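You operate a simulated robot arm through the tools that you are given. There is no shell and no other tool.

You are at the controls of a simulated robot arm. One attempt, no reset.

TASK
Fill the ringed pot to its lower line with the beads that the bead card names.
Fine: within 1 mm of the line, none spilt; the drawer goes back in its slot and the lid back on.

The check looks at the end state, three seconds after you hand in, the way a careful person would. Anything else that was tipped, shoved, dropped, spilled or broken makes it a failure. Lids that push on must go on centred and level and be pressed home; caps that screw on are set level and turned clockwise until they are tight.

THE ROBOT
A 7-joint arm with a two-finger gripper, fixed in place. Base frame: the origin is on the floor under the middle of its stand, x ahead of it, y to its left, z up; the work surface is at about z = 720. Units: mm, degrees, N and s.
With the tool pointing down near the work surface it reaches from about 300 to 700 mm from the base axis. Its first joint turns from -66.0 to 66.0 degrees. Payload 2.45 kg.
The tool frame sits at the grasp point between the pads (the TCP): z along the fingers, y along the line on which they close. The tips reach 26 mm beyond it. The gripper opens to 96 mm; its body begins 69 mm behind the TCP.
Orientation is that of the tool frame in the base frame, as [roll, pitch, yaw] about the fixed x, y, z axes, in that order (R = Rz(yaw) Ry(pitch) Rx(roll)). With the fingers straight down and closing along the base's y, the tool's x points along the base's -x, its y along +y and its z along -z.

THE INTERFACE
- The arm moves only by the tool apply_moves. Its argument "motion" is a list of rows, each a list of 7 numbers: the turn, a rotation vector about the tool's x, y, z in degrees, then the shift along the tool's x, y, z in mm, then the finger opening in mm, from 0 to 96. In form: [[rx, ry, rz, x, y, z, gripper], ...]. A call has 1 to 20 rows; each row is the pose to reach, as a shift and turn from the pose commanded when the call began, along the tool's axes at that moment. A row lasts 0.2 s, in which the tool goes at most 50 mm and 8.6 degrees; a call with a longer step from one row to the next is refused whole, and so is a gripper value outside its range. A pose out of reach is approached as far as the arm can. The call stops where the force on the tool passes 40 N (or 10 N more than at its start, if that is more) or the arm is blocked; 0.2 s more then pass. Each finger travels about 50 mm/s and halts on what it meets, pressing with about 23 N; the grip force reading is that of the motor and also rises with nothing between the fingers. The clock runs only during rows and for 0.2 s after the last one: add rows that repeat a pose to give the fingers time. It gives the time, the measured TCP pose, the force on the tool (base axes), the opening and the grip force at its end, in the units of the frame above (readings bear some noise), with the torque about the TCP (base axes, N m) and any sound that the robot's microphone picked up, and new pictures: "show" is both (left out), scene, wrist or none.
- Cameras (640 x 400 px; columns grow to the right, rows downward): "scene" is fixed at [167, -393.3, 1426.4]; the picture's right is [0.76, -0.65, 0.00], its down [-0.36, -0.41, -0.84] and it looks along [0.55, 0.64, -0.54] (base axes); focal length 322 px, centre (320, 200). "wrist" rides on the gripper at [82, 3, -98] in the tool frame; the picture's right is [-0.04, 1.00, 0.00], its down [-0.73, -0.03, -0.68] and it looks along [-0.68, -0.03, 0.73] (tool axes); focal length 256 px, centre (320, 200). There is no depth. A picture from a camera that has moved, and an enlarged one, comes with that camera's place and axes in the base frame and with its lens.
- close_up(camera, box): a new picture of the part [left, top, right, bottom] of that camera's present view, enlarged. No time passes.
- job_done(): hands the job in; it is judged then, once.

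Nothing tells you positions but the pictures and the camera data. Unless the task says otherwise, let go and move clear before handing in.

The tools are called as a command line: name --pt "numbers of a row" for each row, then --argument value for the rest, lists and objects as JSON in quotes. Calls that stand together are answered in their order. apply_moves: Moves the arm, as the interface text tells. Its arguments: {"type":"object","properties":{"motion":{"type":"array","items":{"type":"array","items":{"type":"number"}}},"show":{"type":"string","enum":["both","scene","wrist","none"]}},"required":["motion"]} The other tools are called the same way: close_up (camera, box) takes an enlarged picture of a part of a camera's view; job_done () hands the job in.

At the start:

```text
time_s: 0.0
position: [484.3, 103.9, 1207.7]
tool_rot: [180.0, 0.0, -179.9]
wrist_force: [0.9, -2.0, -0.2]
wrist_torque: [-0.01, 0.02, 0.02]
opening: 95.9
gripper_force: 0.1
```

scene: 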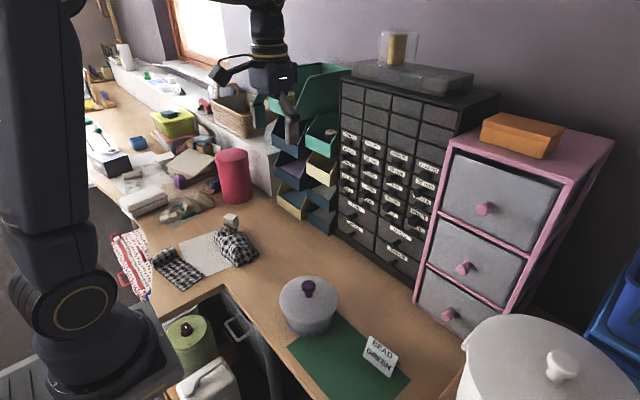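
wrist: 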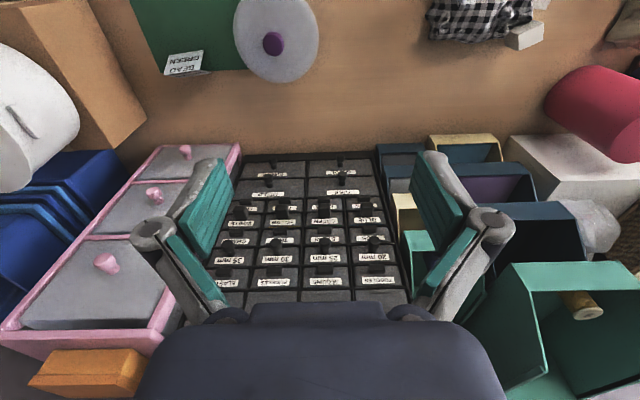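

I see a worktop with a lidded grey pot with a purple knob, a card that reads something like "BEAD GREEN", and a black cabinet of small labelled drawers. I'll look closer before moving anything.

close_up --camera "scene" --box '[330, 70, 500, 280]'

close_up --camera "scene" --box '[260, 260, 440, 400]'

close_up --camera "wrist" --box '[180, 140, 420, 310]'

close_up --camera "wrist" --box '[120, 0, 340, 140]'

```text
1.90 times, centred on (415, 175) of scene
camera zoom: at [167.0, -393.3, 1426.4], right [0.76, -0.65, 0.0], down [-0.36, -0.41, -0.84], along [0.55, 0.64, -0.54], focal length 612 px, centre (139, 248)
```

zoom: 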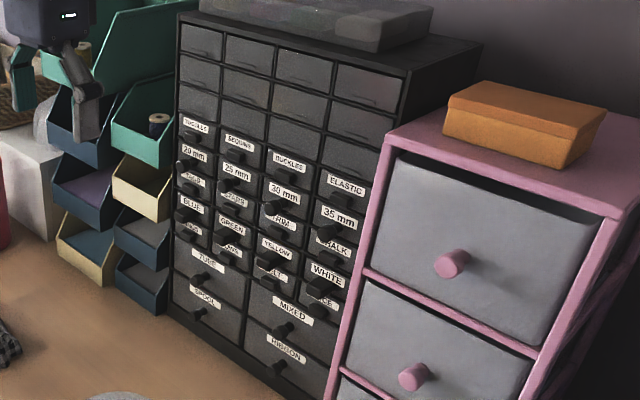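

```text
2.86 times, centred on (350, 330) of scene
camera zoom: at [167.0, -393.3, 1426.4], right [0.76, -0.65, 0.0], down [-0.36, -0.41, -0.84], along [0.55, 0.64, -0.54], focal length 919 px, centre (234, -171)
```

zoom: 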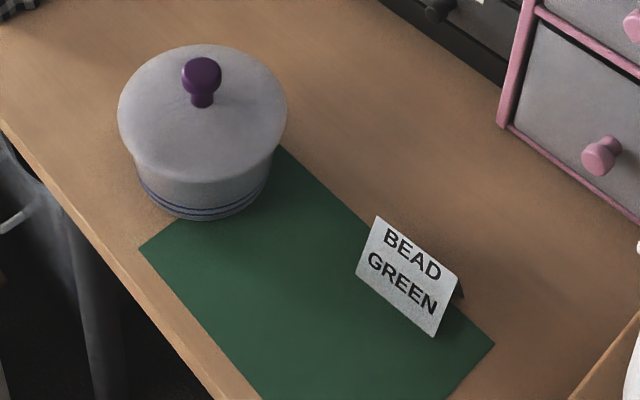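

```text
2.35 times, centred on (300, 225) of wrist
camera zoom: at [401.7, 107.4, 1305.0], right [0.04, 1.0, 0.0], down [0.73, -0.03, 0.68], along [0.68, -0.03, -0.73], focal length 602 px, centre (367, 141)
```

zoom: 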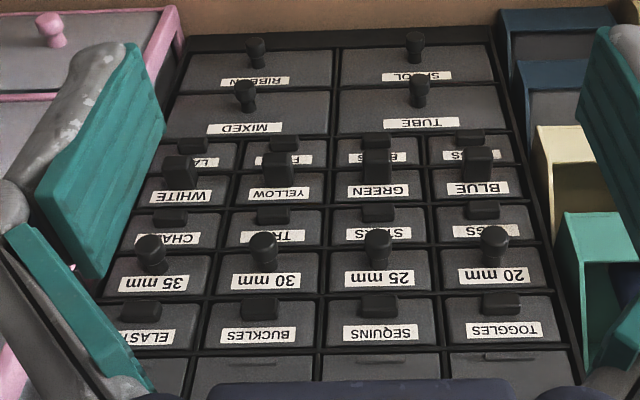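

```text
2.86 times, centred on (230, 70) of wrist
camera zoom: at [401.7, 107.4, 1305.0], right [0.04, 1.0, 0.0], down [0.73, -0.03, 0.68], along [0.68, -0.03, -0.73], focal length 731 px, centre (577, 571)
```

zoom: 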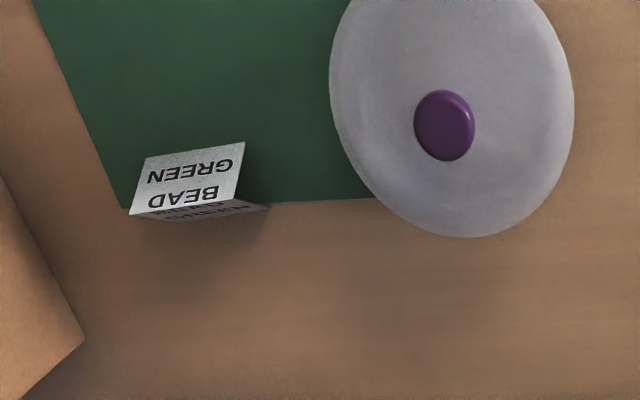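

The card reads "BEAD GREEN", and there is a GREEN drawer in the black cabinet in the row BLUE / GREEN / YELLOW / WHITE. I'll zoom in on the labels, handles, pot and card to pin down geometry.

close_up --camera "wrist" --box '[230, 185, 400, 290]'

close_up --camera "scene" --box '[335, 125, 445, 195]'

close_up --camera "scene" --box '[335, 180, 445, 250]'

close_up --camera "scene" --box '[270, 265, 350, 345]'

close_up --camera "scene" --box '[345, 325, 415, 395]'

close_up --camera "scene" --box '[130, 200, 290, 300]'

```text
3.76 times, centred on (315, 238) of wrist
camera zoom: at [401.7, 107.4, 1305.0], right [0.04, 1.0, 0.0], down [0.73, -0.03, 0.68], along [0.68, -0.03, -0.73], focal length 964 px, centre (339, 59)
```

zoom: 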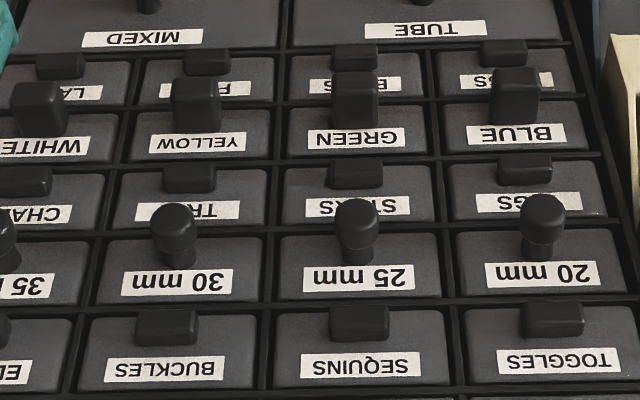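

```text
5.71 times, centred on (390, 160) of scene
camera zoom: at [167.0, -393.3, 1426.4], right [0.76, -0.65, 0.0], down [-0.36, -0.41, -0.84], along [0.55, 0.64, -0.54], focal length 1837 px, centre (-80, 429)
```

zoom: 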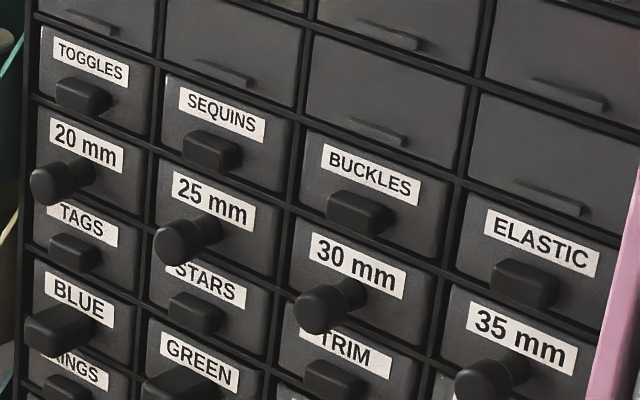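

```text
5.71 times, centred on (390, 215) of scene
camera zoom: at [167.0, -393.3, 1426.4], right [0.76, -0.65, 0.0], down [-0.36, -0.41, -0.84], along [0.55, 0.64, -0.54], focal length 1837 px, centre (-80, 114)
```

zoom: 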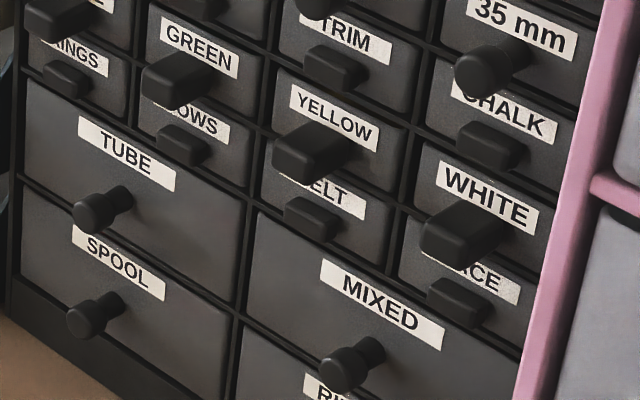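

```text
5.00 times, centred on (310, 305) of scene
camera zoom: at [167.0, -393.3, 1426.4], right [0.76, -0.65, 0.0], down [-0.36, -0.41, -0.84], along [0.55, 0.64, -0.54], focal length 1608 px, centre (370, -325)
```

zoom: 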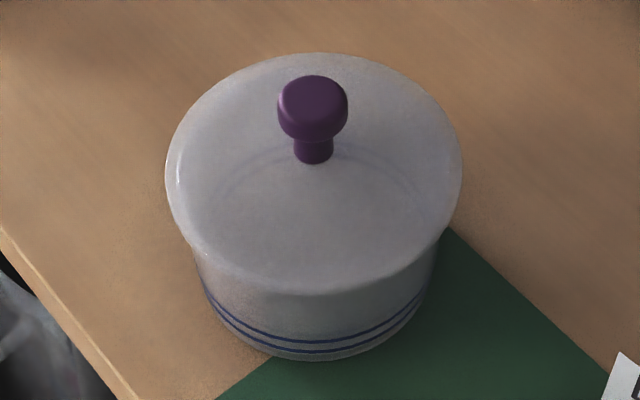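

```text
5.71 times, centred on (380, 360) of scene
camera zoom: at [167.0, -393.3, 1426.4], right [0.76, -0.65, 0.0], down [-0.36, -0.41, -0.84], along [0.55, 0.64, -0.54], focal length 1837 px, centre (-23, -714)
```

zoom: 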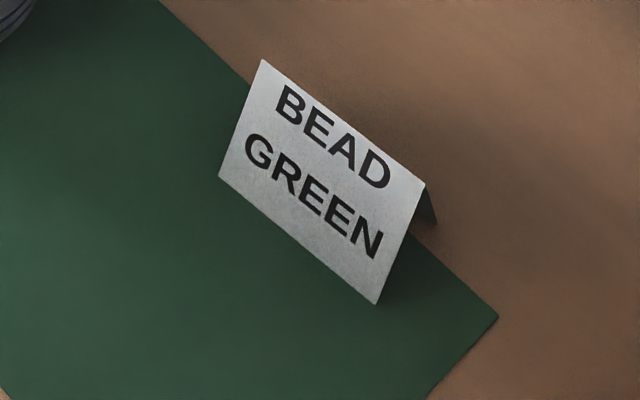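

```text
4.00 times, centred on (210, 250) of scene
camera zoom: at [167.0, -393.3, 1426.4], right [0.76, -0.65, 0.0], down [-0.36, -0.41, -0.84], along [0.55, 0.64, -0.54], focal length 1286 px, centre (760, 0)
```

zoom: 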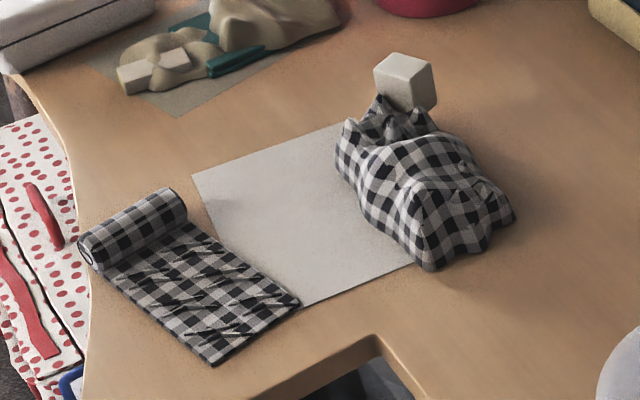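

The GREEN drawer's block handle sits at about (742, 100, 960) and the cabinet face at x≈766. The pot knob is near (493, 29, 842). I'll move above the pot to look at it more closely.

apply_moves --pt "0 0 0 -2 -15 40 96" --pt "0 0 0 -4 -30 80 96" --pt "0 0 0 -6 -45 120 96" --pt "0 0 0 -8 -60 160 96" --pt "0 0 0 -9 -75 207 96" --pt "0 0 0 -9 -75 207 96" --show "both"

```text
time_s: 1.4
position: [494.1, 27.8, 1001.2]
tool_rot: [180.0, 0.0, 180.0]
wrist_force: [-1.4, -1.0, 0.7]
wrist_torque: [-0.01, 0.0, 0.0]
opening: 95.9
gripper_force: 0.1
camera wrist: at [411.0, 32.3, 1098.3], right [0.04, 1.0, 0.0], down [0.73, -0.03, 0.68], along [0.68, -0.03, -0.73], focal length 256 px, centre (320, 200)
```

scene: 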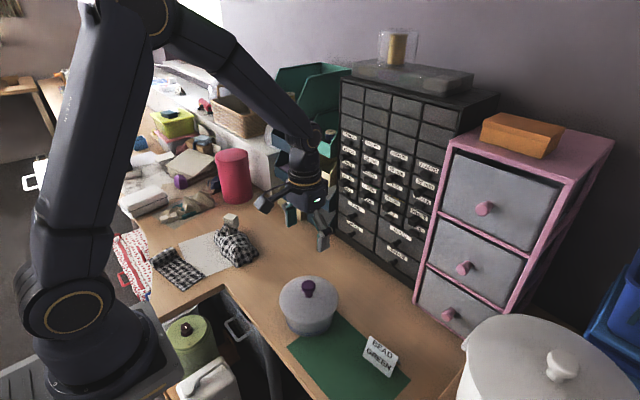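
wrist: 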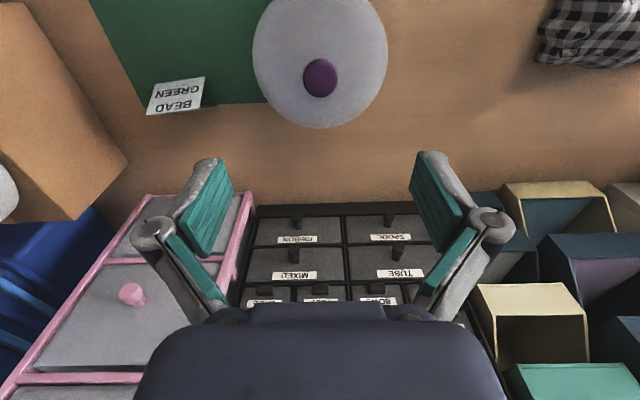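

I'm now above the pot. I'll zoom in on the knob and lid to refine positions.

close_up --camera "wrist" --box '[240, 0, 400, 140]'

close_up --camera "wrist" --box '[100, 60, 240, 160]'

```text
2.86 times, centred on (320, 70) of wrist
camera zoom: at [411.0, 32.3, 1098.3], right [0.04, 1.0, 0.0], down [0.73, -0.03, 0.68], along [0.68, -0.03, -0.73], focal length 731 px, centre (320, 571)
```

zoom: 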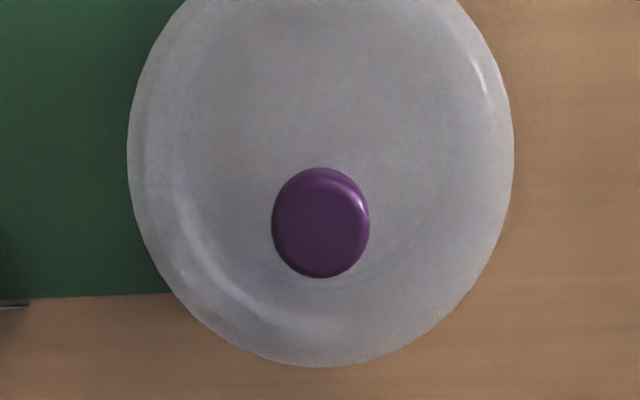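

```text
4.00 times, centred on (170, 110) of wrist
camera zoom: at [411.0, 32.3, 1098.3], right [0.04, 1.0, 0.0], down [0.73, -0.03, 0.68], along [0.68, -0.03, -0.73], focal length 1024 px, centre (920, 560)
```

zoom: 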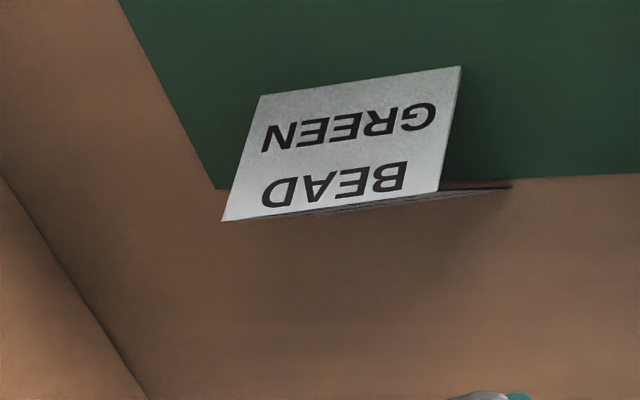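

The knob is about 33 mm wide, with its top around z≈848 at (490.5, 28.5), and the lid is about 142 mm across. I'll lower the open fingers around the knob.

apply_moves --pt "0 0 0 3 0 40 70" --pt "0 0 0 3 0 80 64" --pt "0 0 0 3 0 115 64" --pt "0 0 0 3 0 140 64" --pt "0 0 0 3 0 155 64" --pt "0 0 0 3 0 155 64" --show "both"

```text
time_s: 2.8
position: [489.8, 28.1, 845.3]
tool_rot: [-179.9, 0.0, -179.9]
wrist_force: [-0.5, 0.1, -0.1]
wrist_torque: [-0.02, -0.01, -0.01]
opening: 64.2
gripper_force: 0.0
camera wrist: at [408.1, 31.0, 943.0], right [0.04, 1.0, 0.0], down [0.73, -0.03, 0.68], along [0.68, -0.03, -0.73], focal length 256 px, centre (320, 200)
```

scene: 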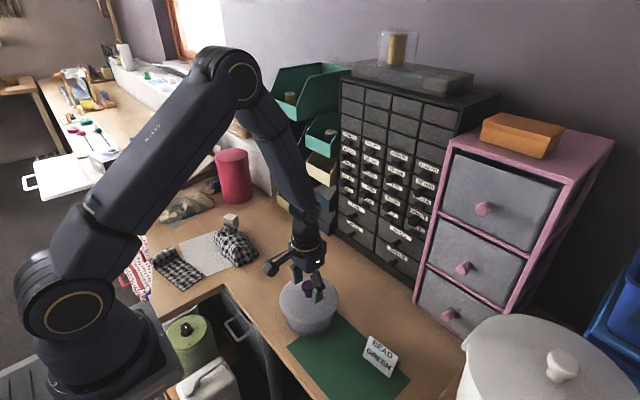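
wrist: 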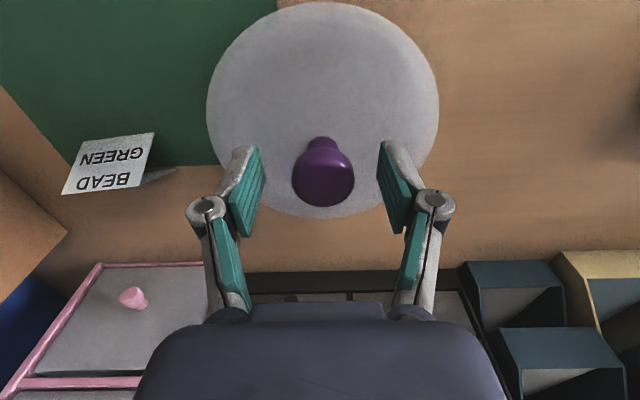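

The knob sits between the pads. I'll close on it.

apply_moves --pt "0 0 0 0 0 0 45" --pt "0 0 0 0 0 0 25" --pt "0 0 0 0 0 0 15" --pt "0 0 0 0 0 0 15" --pt "0 0 0 0 0 0 15" --show "wrist"

```text
time_s: 4.0
position: [489.9, 27.3, 845.2]
tool_rot: [-179.9, 0.1, 179.9]
wrist_force: [0.1, -0.3, 1.5]
wrist_torque: [0.03, 0.0, -0.06]
opening: 30.9
gripper_force: 22.6
camera wrist: at [408.1, 30.9, 943.4], right [0.04, 1.0, 0.0], down [0.73, -0.03, 0.68], along [0.68, -0.03, -0.73], focal length 256 px, centre (320, 200)
```

wrist: 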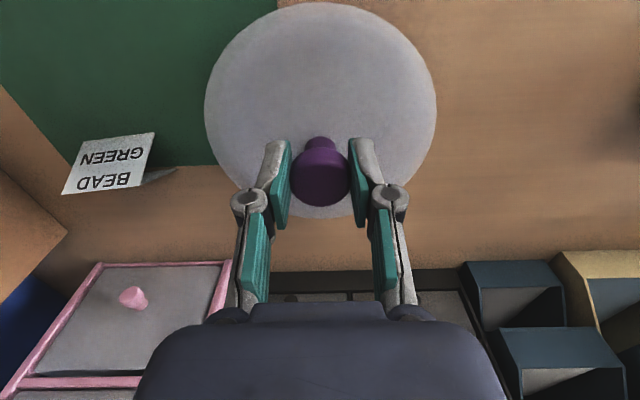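

The knob is gripped at a 31 mm opening. I'll lift gently straight up.

apply_moves --pt "0 0 0 0 0 -2 15" --pt "0 0 0 0 0 -5 15" --pt "0 0 0 0 0 -10 15" --pt "0 0 0 0 0 -18 15" --pt "0 0 0 0 0 -30 15" --pt "0 0 0 0 0 -30 15" --show "both"

```text
time_s: 5.4
position: [489.6, 28.8, 874.9]
tool_rot: [-180.0, 0.0, -180.0]
wrist_force: [0.4, 0.1, -0.5]
wrist_torque: [0.02, 0.0, -0.01]
opening: 31.3
gripper_force: 22.8
camera wrist: at [407.6, 32.8, 972.6], right [0.04, 1.0, 0.0], down [0.73, -0.03, 0.68], along [0.68, -0.03, -0.73], focal length 256 px, centre (320, 200)
```

scene: 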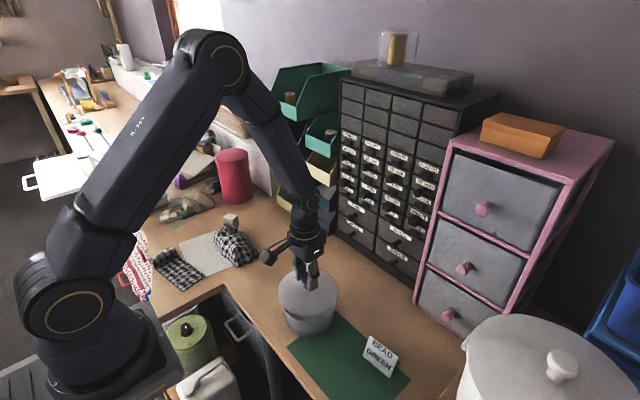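
wrist: 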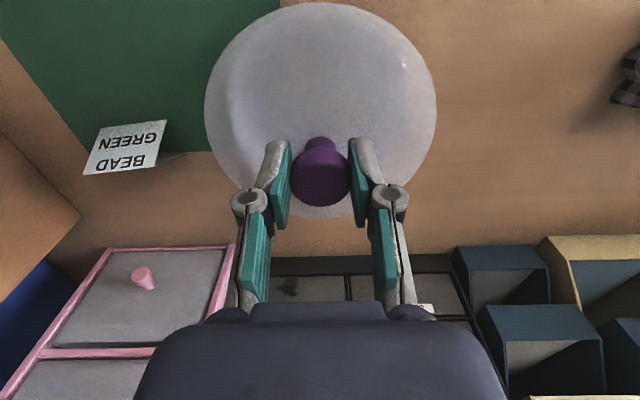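

close_up --camera "scene" --box '[260, 240, 360, 345]'

```text
3.81 times, centred on (310, 292) of scene
camera zoom: at [167.0, -393.3, 1426.4], right [0.76, -0.65, 0.0], down [-0.36, -0.41, -0.84], along [0.55, 0.64, -0.54], focal length 1225 px, centre (358, -152)
```

zoom: 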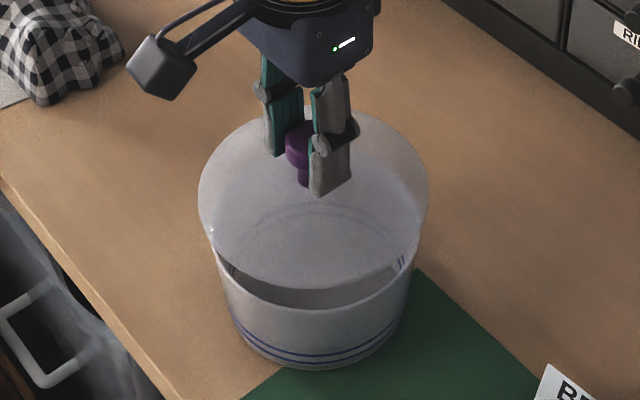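

The lid has separated cleanly from the pot. I'll carry it to the open table area at about (580, 185).

apply_moves --pt "0 0 0 0 0 -30 15" --pt "0 0 0 -10 10 -50 15" --pt "0 0 0 -30 40 -55 15" --pt "0 0 0 -50 75 -55 15" --pt "0 0 0 -70 110 -55 15" --pt "0 0 0 -85 140 -45 15" --pt "0 0 0 -90 156 -25 15" --pt "0 0 0 -90 156 10 15" --pt "0 0 0 -90 156 45 15" --pt "0 0 0 -90 156 70 15" --pt "0 0 0 -90 156 80 15" --pt "0 0 0 -90 156 80 15" --show "both"

```text
time_s: 8.0
position: [579.1, 182.4, 796.0]
tool_rot: [179.9, -0.1, 180.0]
wrist_force: [0.5, 0.2, -0.4]
wrist_torque: [0.01, -0.01, 0.03]
opening: 31.1
gripper_force: 23.3
camera wrist: at [498.1, 187.1, 893.1], right [0.04, 1.0, 0.0], down [0.73, -0.03, 0.68], along [0.68, -0.03, -0.73], focal length 256 px, centre (320, 200)
```

scene: 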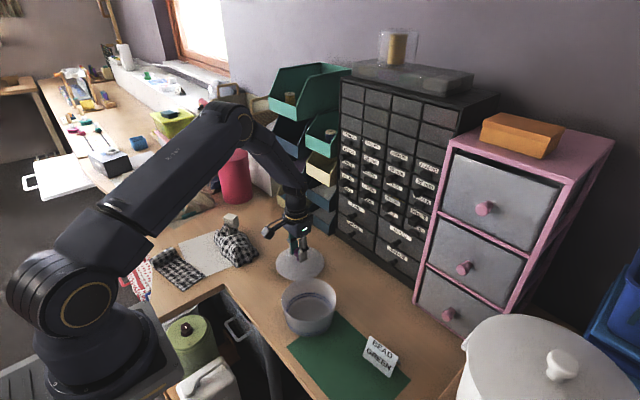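
wrist: 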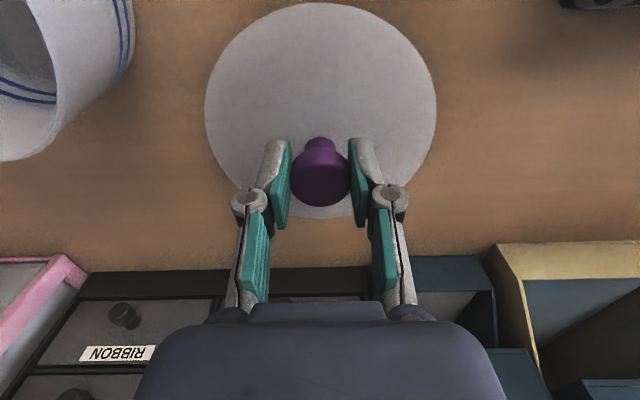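

The pot is open and shows blue lines inside too. I'll zoom on it, and on the lid's height above the table.

close_up --camera "scene" --box '[270, 265, 350, 345]'

close_up --camera "scene" --box '[260, 215, 345, 290]'

```text
5.00 times, centred on (310, 305) of scene
camera zoom: at [167.0, -393.3, 1426.4], right [0.76, -0.65, 0.0], down [-0.36, -0.41, -0.84], along [0.55, 0.64, -0.54], focal length 1608 px, centre (370, -325)
```

zoom: 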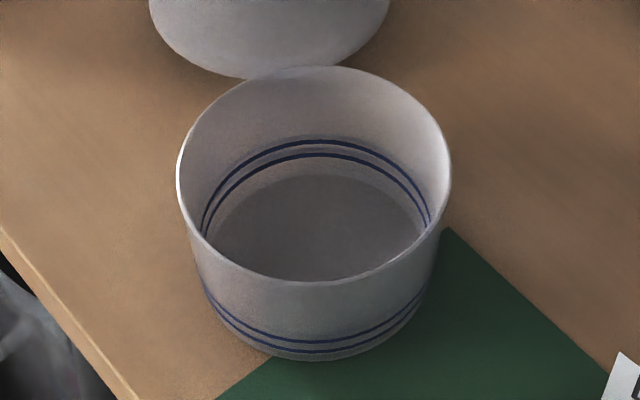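

```text
5.33 times, centred on (302, 252) of scene
camera zoom: at [167.0, -393.3, 1426.4], right [0.76, -0.65, 0.0], down [-0.36, -0.41, -0.84], along [0.55, 0.64, -0.54], focal length 1715 px, centre (413, -80)
```

zoom: 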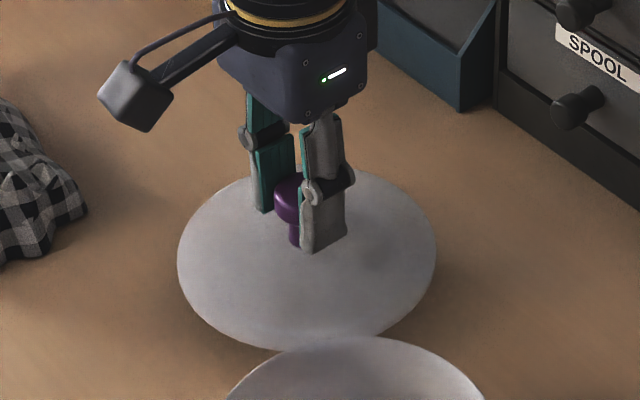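

Inside, the lower line is roughly 12 mm above the pot floor and the upper one about 20 mm. I'll lower the lid to the table gently.

apply_moves --pt "0 0 0 0 0 4 15" --pt "0 0 0 0 0 8 15" --pt "0 0 0 0 0 12 15" --pt "0 0 0 0 0 15 15" --pt "0 0 0 0 0 15 15" --show "scene"

close_up --camera "scene" --box '[260, 215, 345, 290]'

```text
time_s: 9.2
position: [577.9, 183.8, 780.9]
tool_rot: [179.9, 0.1, -180.0]
wrist_force: [-0.5, -0.1, -0.4]
wrist_torque: [-0.04, -0.03, -0.01]
opening: 31.1
gripper_force: 23.7
```

scene: 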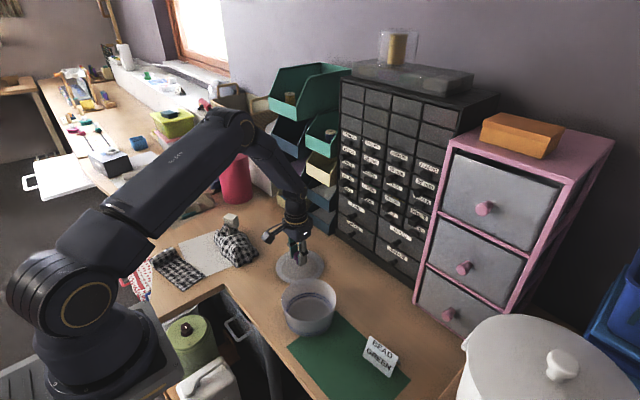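

```text
5.33 times, centred on (302, 252) of scene
camera zoom: at [167.0, -393.3, 1426.4], right [0.76, -0.65, 0.0], down [-0.36, -0.41, -0.84], along [0.55, 0.64, -0.54], focal length 1715 px, centre (413, -80)
```

zoom: 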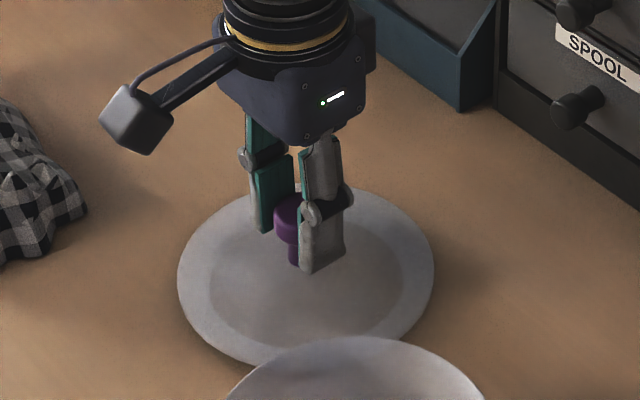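

No contact yet, so I'll continue down in small steps.

apply_moves --pt "0 0 0 0 0 2 15" --pt "0 0 0 0 0 4 15" --pt "0 0 0 0 0 6 15" --pt "0 0 0 0 0 6 15" --show "none"

close_up --camera "scene" --box '[260, 215, 345, 290]'

```text
time_s: 10.2
position: [580.1, 184.9, 776.3]
tool_rot: [179.8, 0.2, -180.0]
wrist_force: [4.0, -2.5, 15.7]
wrist_torque: [-0.01, -0.13, -0.08]
opening: 30.9
gripper_force: 23.2
```

```text
5.33 times, centred on (302, 252) of scene
camera zoom: at [166.8, -393.4, 1426.4], right [0.76, -0.65, 0.0], down [-0.36, -0.41, -0.84], along [0.55, 0.64, -0.54], focal length 1715 px, centre (413, -80)
```

zoom: 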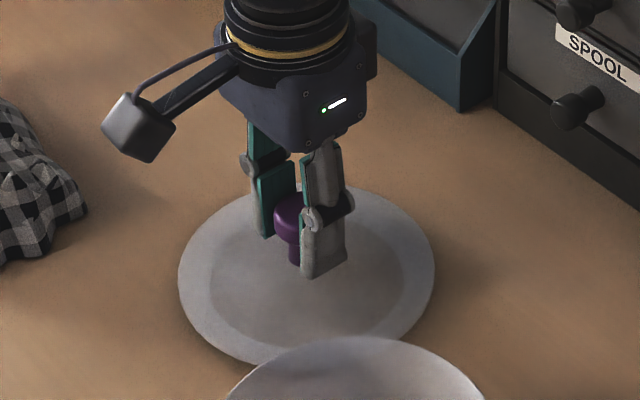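

The lid touches the table at TCP z≈777. I'll relax the force, release, and rise.

apply_moves --pt "0 0 0 0 0 -1.5 15" --pt "0 0 0 0 0 -1.5 34" --pt "0 0 0 0 0 -1.5 50" --pt "0 0 0 0 0 -1.5 64" --pt "0 0 0 0 0 -1.5 64" --pt "0 0 0 0 0 -20 64" --pt "0 0 0 0 0 -50 64" --pt "0 0 0 0 0 -90 64" --pt "0 0 0 0 0 -130 64" --pt "0 0 0 0 0 -130 64" --show "both"

close_up --camera "scene" --box '[260, 215, 345, 290]'

```text
time_s: 12.4
position: [579.2, 184.7, 906.5]
tool_rot: [-180.0, 0.0, -180.0]
wrist_force: [-0.2, 1.0, 0.1]
wrist_torque: [0.0, 0.03, 0.01]
opening: 64.3
gripper_force: 0.0
camera wrist: at [497.9, 188.3, 1004.2], right [0.04, 1.0, 0.0], down [0.73, -0.03, 0.68], along [0.68, -0.03, -0.73], focal length 256 px, centre (320, 200)
```

scene: 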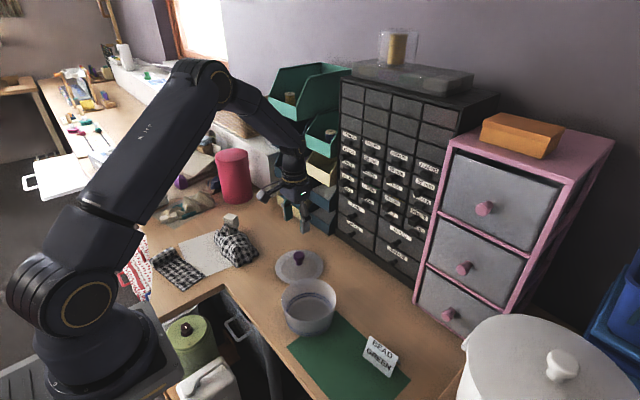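
wrist: 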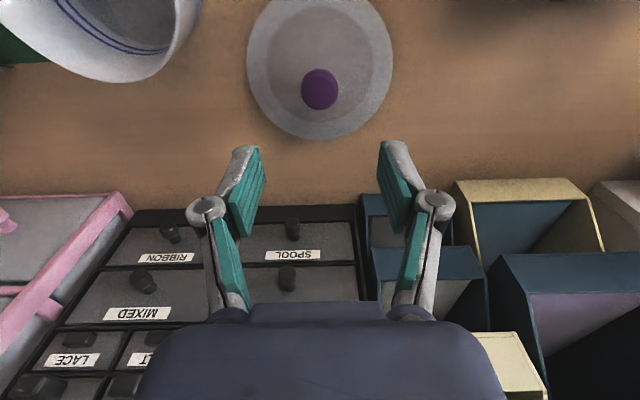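

```text
5.33 times, centred on (302, 252) of scene
camera zoom: at [167.0, -393.3, 1426.4], right [0.76, -0.65, 0.0], down [-0.36, -0.41, -0.84], along [0.55, 0.64, -0.54], focal length 1715 px, centre (413, -80)
```

zoom: 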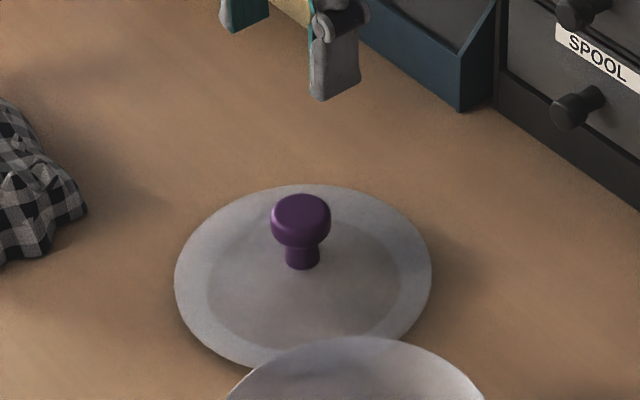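

The lid rests flat on the table at (579, 184). Next I'll raise the arm and turn the wrist 180° about the tool axis, so that when I point the gripper forward the camera sits above and can see into the drawer.

apply_moves --pt "0 0 8 15 -10 -40 60" --pt "0 0 16 30 -20 -80 60" --pt "0 0 24 45 -30 -120 60" --pt "0 0 32 60 -40 -150 60" --pt "0 0 40 80 -50 -170 60" --pt "0 0 48 90 -60 -180 60" --pt "0 0 56 95 -70 -180 60" --pt "0 0 64 100 -80 -180 60" --pt "0 0 72 100 -80 -180 60" --pt "0 0 80 100 -80 -180 60" --pt "0 0 88 100 -80 -180 60" --pt "0 0 88 100 -80 -180 60" --show "scene"

```text
time_s: 15.0
position: [478.1, 105.0, 1084.0]
tool_rot: [-180.0, 0.0, 91.9]
wrist_force: [0.3, 0.9, -0.1]
wrist_torque: [-0.02, 0.0, -0.01]
opening: 60.0
gripper_force: 0.1
```

scene: 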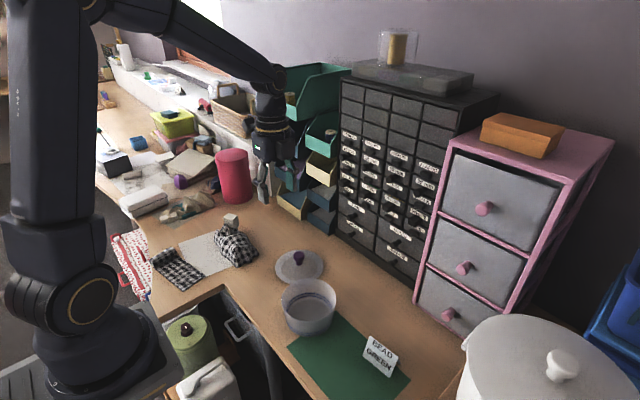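

That direction works so far, so I'll continue to a full half turn.

apply_moves --pt "0 0 8 0 0 0 60" --pt "0 0 16 0 0 0 60" --pt "0 0 24 0 0 0 60" --pt "0 0 32 0 0 0 60" --pt "0 0 40 0 0 0 60" --pt "0 0 48 0 0 0 60" --pt "0 0 56 0 0 0 60" --pt "0 0 64 0 0 0 60" --pt "0 0 72 0 0 0 60" --pt "0 0 80 0 0 0 60" --pt "0 0 88 0 0 0 60" --pt "0 0 92 0 0 0 60" --pt "0 0 92 0 0 0 60" --show "both"

```text
time_s: 17.8
position: [477.9, 105.2, 1084.3]
tool_rot: [179.9, 0.0, -0.1]
wrist_force: [0.4, 0.3, -0.4]
wrist_torque: [0.02, 0.02, 0.01]
opening: 60.4
gripper_force: 0.1
camera wrist: at [560.3, 102.3, 1181.9], right [-0.04, -1.0, 0.0], down [-0.73, 0.03, 0.68], along [-0.68, 0.03, -0.73], focal length 256 px, centre (320, 200)
```

scene: 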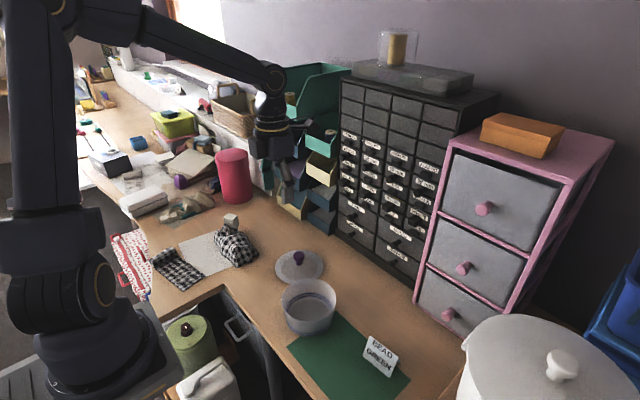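
wrist: 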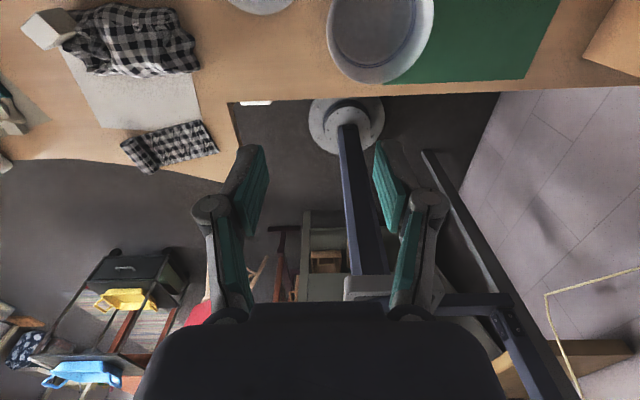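

The half turn worked. Now I'll pitch the gripper up to point forward at the cabinet, stopping about 130 mm short of the handle.

apply_moves --pt "0 8 0 10 0 5 60" --pt "0 16 0 20 0 10 60" --pt "0 24 0 30 1 20 60" --pt "0 32 0 40 2 30 60" --pt "0 40 0 50 3 40 60" --pt "0 48 0 60 4 50 60" --pt "0 56 0 70 4 60 60" --pt "0 64 0 85 4 75 60" --pt "0 72 0 100 4 90 60" --pt "0 80 0 115 4 100 60" --pt "0 88 0 130 4 109 60" --pt "0 90 0 132 4 109 60" --pt "0 90 0 132 4 109 60" --show "both"

```text
time_s: 20.6
position: [610.1, 101.3, 975.0]
tool_rot: [-22.5, -90.0, -157.5]
wrist_force: [-0.6, 0.1, 0.3]
wrist_torque: [0.02, -0.01, -0.02]
opening: 59.8
gripper_force: 0.1
out of reach, approached as far as the arm can: row 1, 2, 3, 4
camera wrist: at [511.8, 98.9, 1055.5], right [0.0, -1.0, -0.04], down [-0.68, 0.03, -0.73], along [0.73, 0.03, -0.68], focal length 256 px, centre (320, 200)
```

scene: 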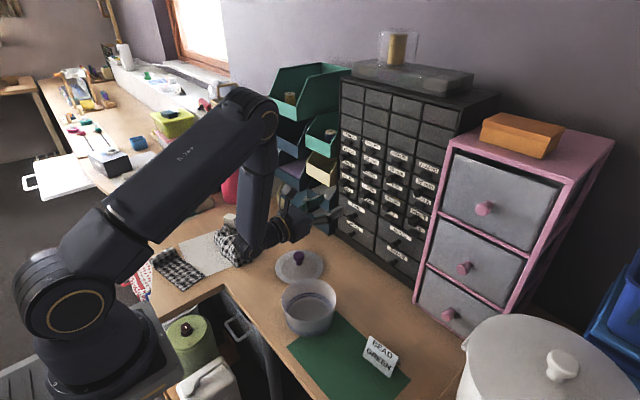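
wrist: 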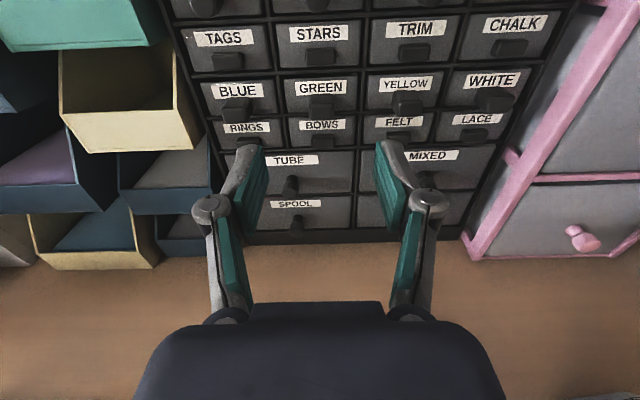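

The gripper now points straight at the cabinet with the camera above it, and the GREEN drawer is in view, slightly above the gripper centre in the picture. I'll zoom in on it.

close_up --camera "wrist" --box '[260, 60, 390, 150]'

close_up --camera "wrist" --box '[180, 0, 560, 240]'

```text
4.44 times, centred on (325, 105) of wrist
camera zoom: at [511.8, 98.9, 1055.5], right [0.0, -1.0, -0.04], down [-0.68, 0.03, -0.73], along [0.73, 0.03, -0.68], focal length 1138 px, centre (298, 622)
```

zoom: 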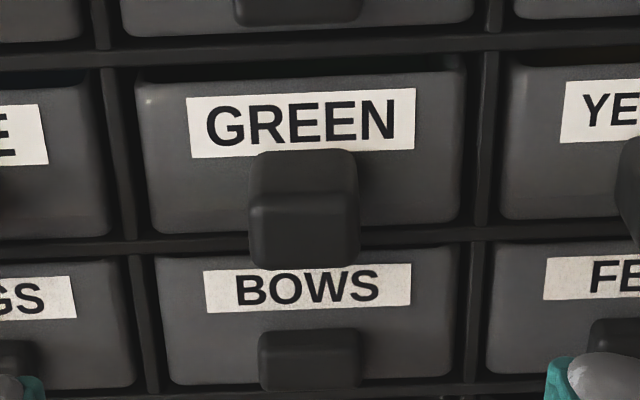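

```text
1.67 times, centred on (370, 120) of wrist
camera zoom: at [511.8, 98.9, 1055.5], right [0.0, -1.0, -0.04], down [-0.68, 0.03, -0.73], along [0.73, 0.03, -0.68], focal length 427 px, centre (237, 333)
```

zoom: 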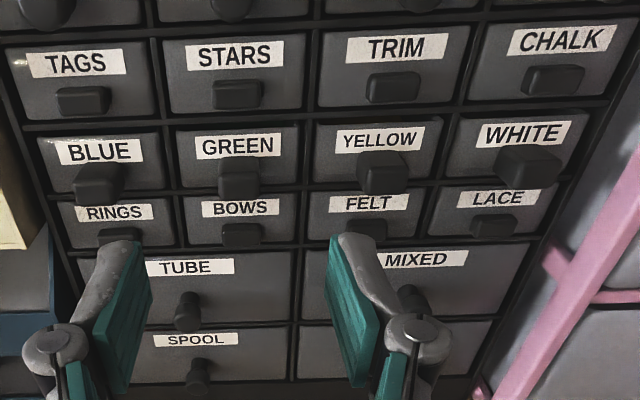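

The handle is about 23 mm wide × 15 mm tall, centred near y≈100, z≈954, with its front at x≈739–743 and the drawer face near 763. I'll approach to a short stand-off, aligned with it.

apply_moves --pt "0 0 0 -7 0.5 25 48" --pt "0 0 0 -14 1 50 48" --pt "0 0 0 -21 1 75 48" --pt "0 0 0 -21 1 90 48" --pt "0 0 0 -21 1 90 48" --show "both"

close_up --camera "wrist" --box '[220, 80, 420, 220]'

close_up --camera "scene" --box '[330, 170, 430, 240]'

```text
time_s: 21.8
position: [701.1, 100.0, 953.8]
tool_rot: [-66.2, -90.0, -113.8]
wrist_force: [0.8, 0.0, -0.9]
wrist_torque: [-0.03, -0.01, 0.02]
opening: 47.8
gripper_force: 0.0
camera wrist: at [602.4, 97.9, 1033.8], right [0.0, -1.0, -0.04], down [-0.68, 0.03, -0.73], along [0.73, 0.03, -0.68], focal length 256 px, centre (320, 200)
```

scene: 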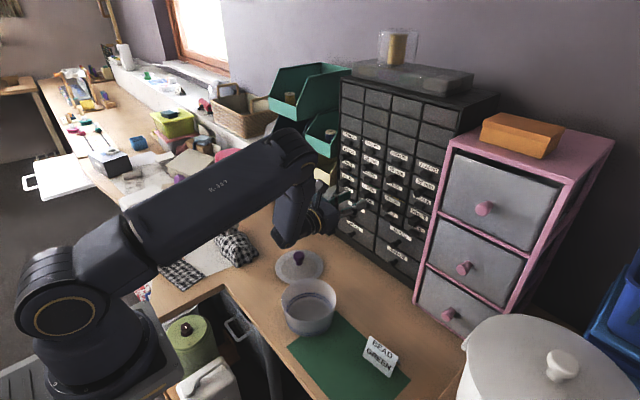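
wrist: 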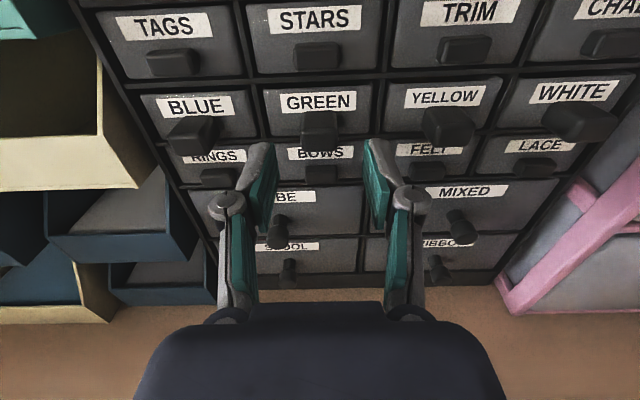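

```text
2.86 times, centred on (320, 150) of wrist
camera zoom: at [602.4, 97.9, 1033.8], right [0.0, -1.0, -0.04], down [-0.68, 0.03, -0.73], along [0.73, 0.03, -0.68], focal length 731 px, centre (320, 343)
```

zoom: 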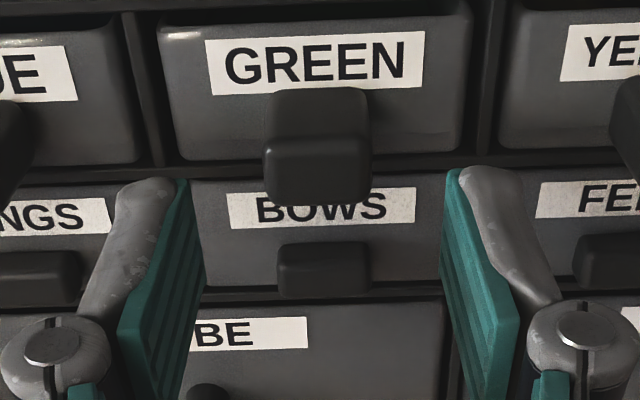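

```text
5.71 times, centred on (380, 205) of scene
camera zoom: at [167.0, -393.3, 1426.4], right [0.76, -0.65, 0.0], down [-0.36, -0.41, -0.84], along [0.55, 0.64, -0.54], focal length 1837 px, centre (-23, 171)
```

zoom: 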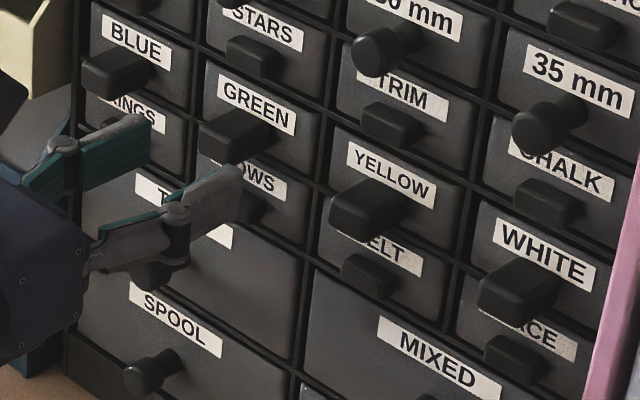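

Alignment is within a millimetre or two. I'll advance so the pads straddle the handle without touching the face.

apply_moves --pt "0 0 0 2 -0.5 10 48" --pt "0 0 0 2 -0.5 20 48" --pt "0 0 0 2 -0.5 28 48" --pt "0 0 0 2 -0.5 32 48" --pt "0 0 0 2 -0.5 32 48" --show "wrist"

close_up --camera "wrist" --box '[220, 80, 420, 220]'

close_up --camera "scene" --box '[330, 170, 430, 240]'

```text
time_s: 23.0
position: [733.0, 100.6, 955.8]
tool_rot: [-124.0, -90.0, -56.1]
wrist_force: [0.3, -0.2, 0.4]
wrist_torque: [0.01, 0.01, -0.01]
opening: 47.7
gripper_force: 0.0
camera wrist: at [635.4, 98.4, 1036.7], right [0.0, -1.0, -0.04], down [-0.68, 0.03, -0.73], along [0.73, 0.03, -0.68], focal length 256 px, centre (320, 200)
```

wrist: 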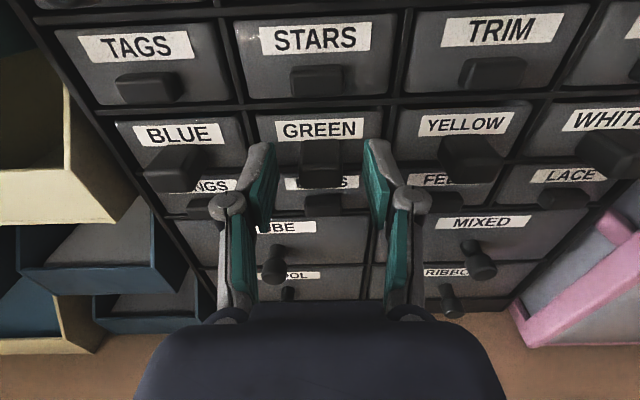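

```text
2.86 times, centred on (320, 150) of wrist
camera zoom: at [635.4, 98.4, 1036.7], right [0.0, -1.0, -0.04], down [-0.68, 0.03, -0.73], along [0.73, 0.03, -0.68], focal length 731 px, centre (320, 343)
```

zoom: 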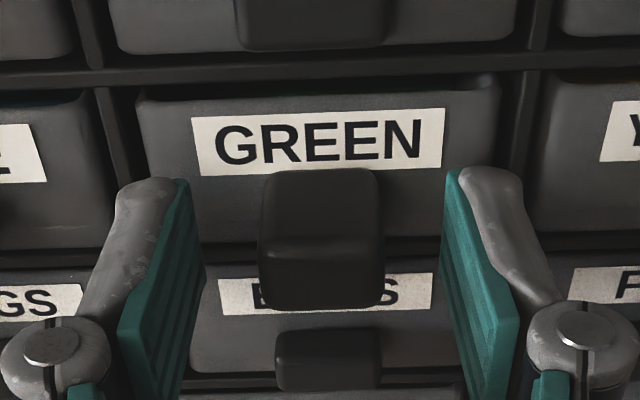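

```text
5.71 times, centred on (380, 205) of scene
camera zoom: at [167.0, -393.3, 1426.4], right [0.76, -0.65, 0.0], down [-0.36, -0.41, -0.84], along [0.55, 0.64, -0.54], focal length 1837 px, centre (-23, 171)
```

zoom: 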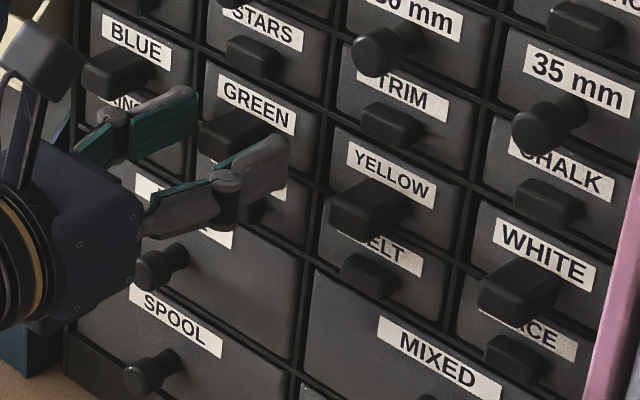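

Well aligned, with the tips a few millimetres from the face. I'll go in 3 mm more and close on the handle.

apply_moves --pt "0 0 0 0 0 1.5 48" --pt "0 0 0 0 0 3 48" --pt "0 0 0 0 0 3 35" --pt "0 0 0 0 0 3 20" --pt "0 0 0 0 0 3 10" --pt "0 0 0 0 0 3 10" --pt "0 0 0 0 0 3 10" --show "wrist"

```text
time_s: 24.6
position: [738.0, 102.0, 956.8]
tool_rot: [-10.4, -90.0, -169.6]
wrist_force: [2.3, 1.4, 1.3]
wrist_torque: [-0.01, -0.08, 0.05]
opening: 23.2
gripper_force: 22.9
camera wrist: at [638.4, 98.0, 1036.7], right [0.0, -1.0, -0.04], down [-0.68, 0.03, -0.73], along [0.73, 0.03, -0.68], focal length 256 px, centre (320, 200)
```

wrist: 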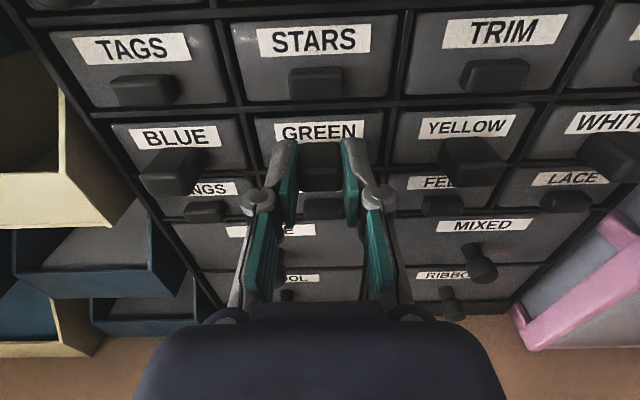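

The handle is gripped at 23 mm. I'll pull straight back slowly.

apply_moves --pt "0 0 0 0 0 -3 10" --pt "0 0 0 0 0 -8 10" --pt "0 0 0 0 0 -15 10" --pt "0 0 0 0 0 -25 10" --pt "0 0 0 0 0 -35 10" --pt "0 0 0 0 0 -40 10" --pt "0 0 0 0 0 -40 10" --show "both"

close_up --camera "wrist" --box '[220, 60, 420, 200]'

```text
time_s: 26.2
position: [695.5, 100.5, 956.9]
tool_rot: [-179.1, -90.0, -1.1]
wrist_force: [0.1, 0.3, 0.1]
wrist_torque: [0.03, 0.14, 0.03]
opening: 23.3
gripper_force: 23.3
camera wrist: at [598.0, 97.5, 1037.5], right [0.0, -1.0, -0.04], down [-0.68, 0.03, -0.73], along [0.73, 0.03, -0.68], focal length 256 px, centre (320, 200)
```

scene: 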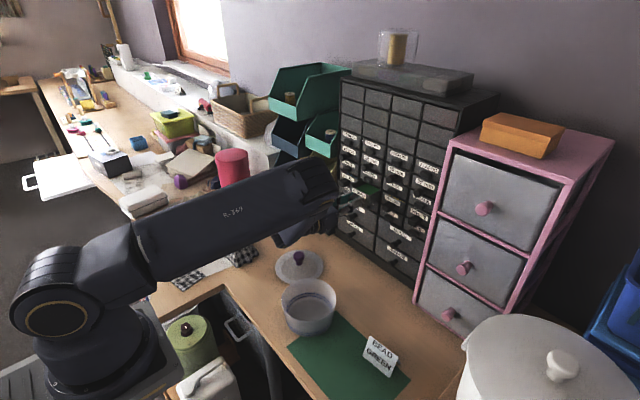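
wrist: 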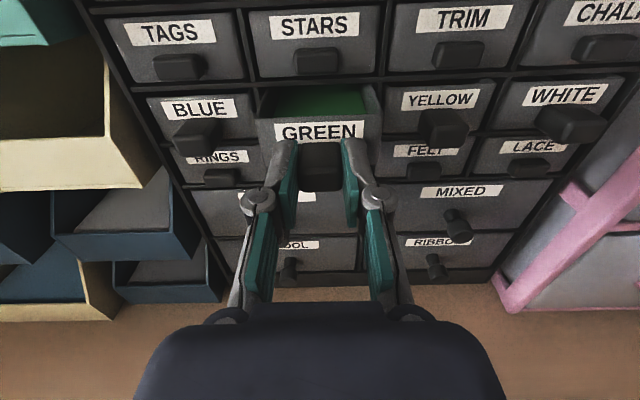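

```text
2.86 times, centred on (320, 130) of wrist
camera zoom: at [598.0, 97.5, 1037.5], right [0.0, -1.0, -0.04], down [-0.68, 0.03, -0.73], along [0.73, 0.03, -0.68], focal length 731 px, centre (320, 400)
```

zoom: 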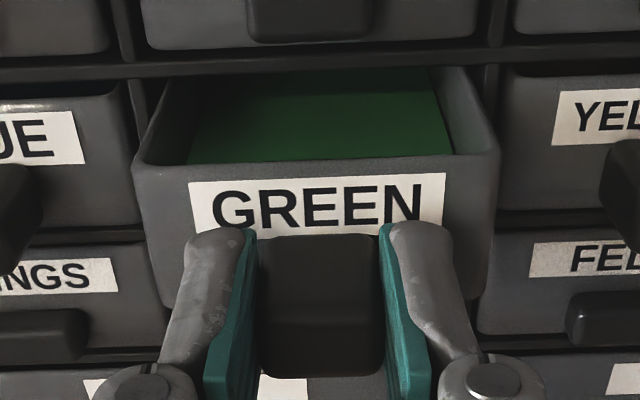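

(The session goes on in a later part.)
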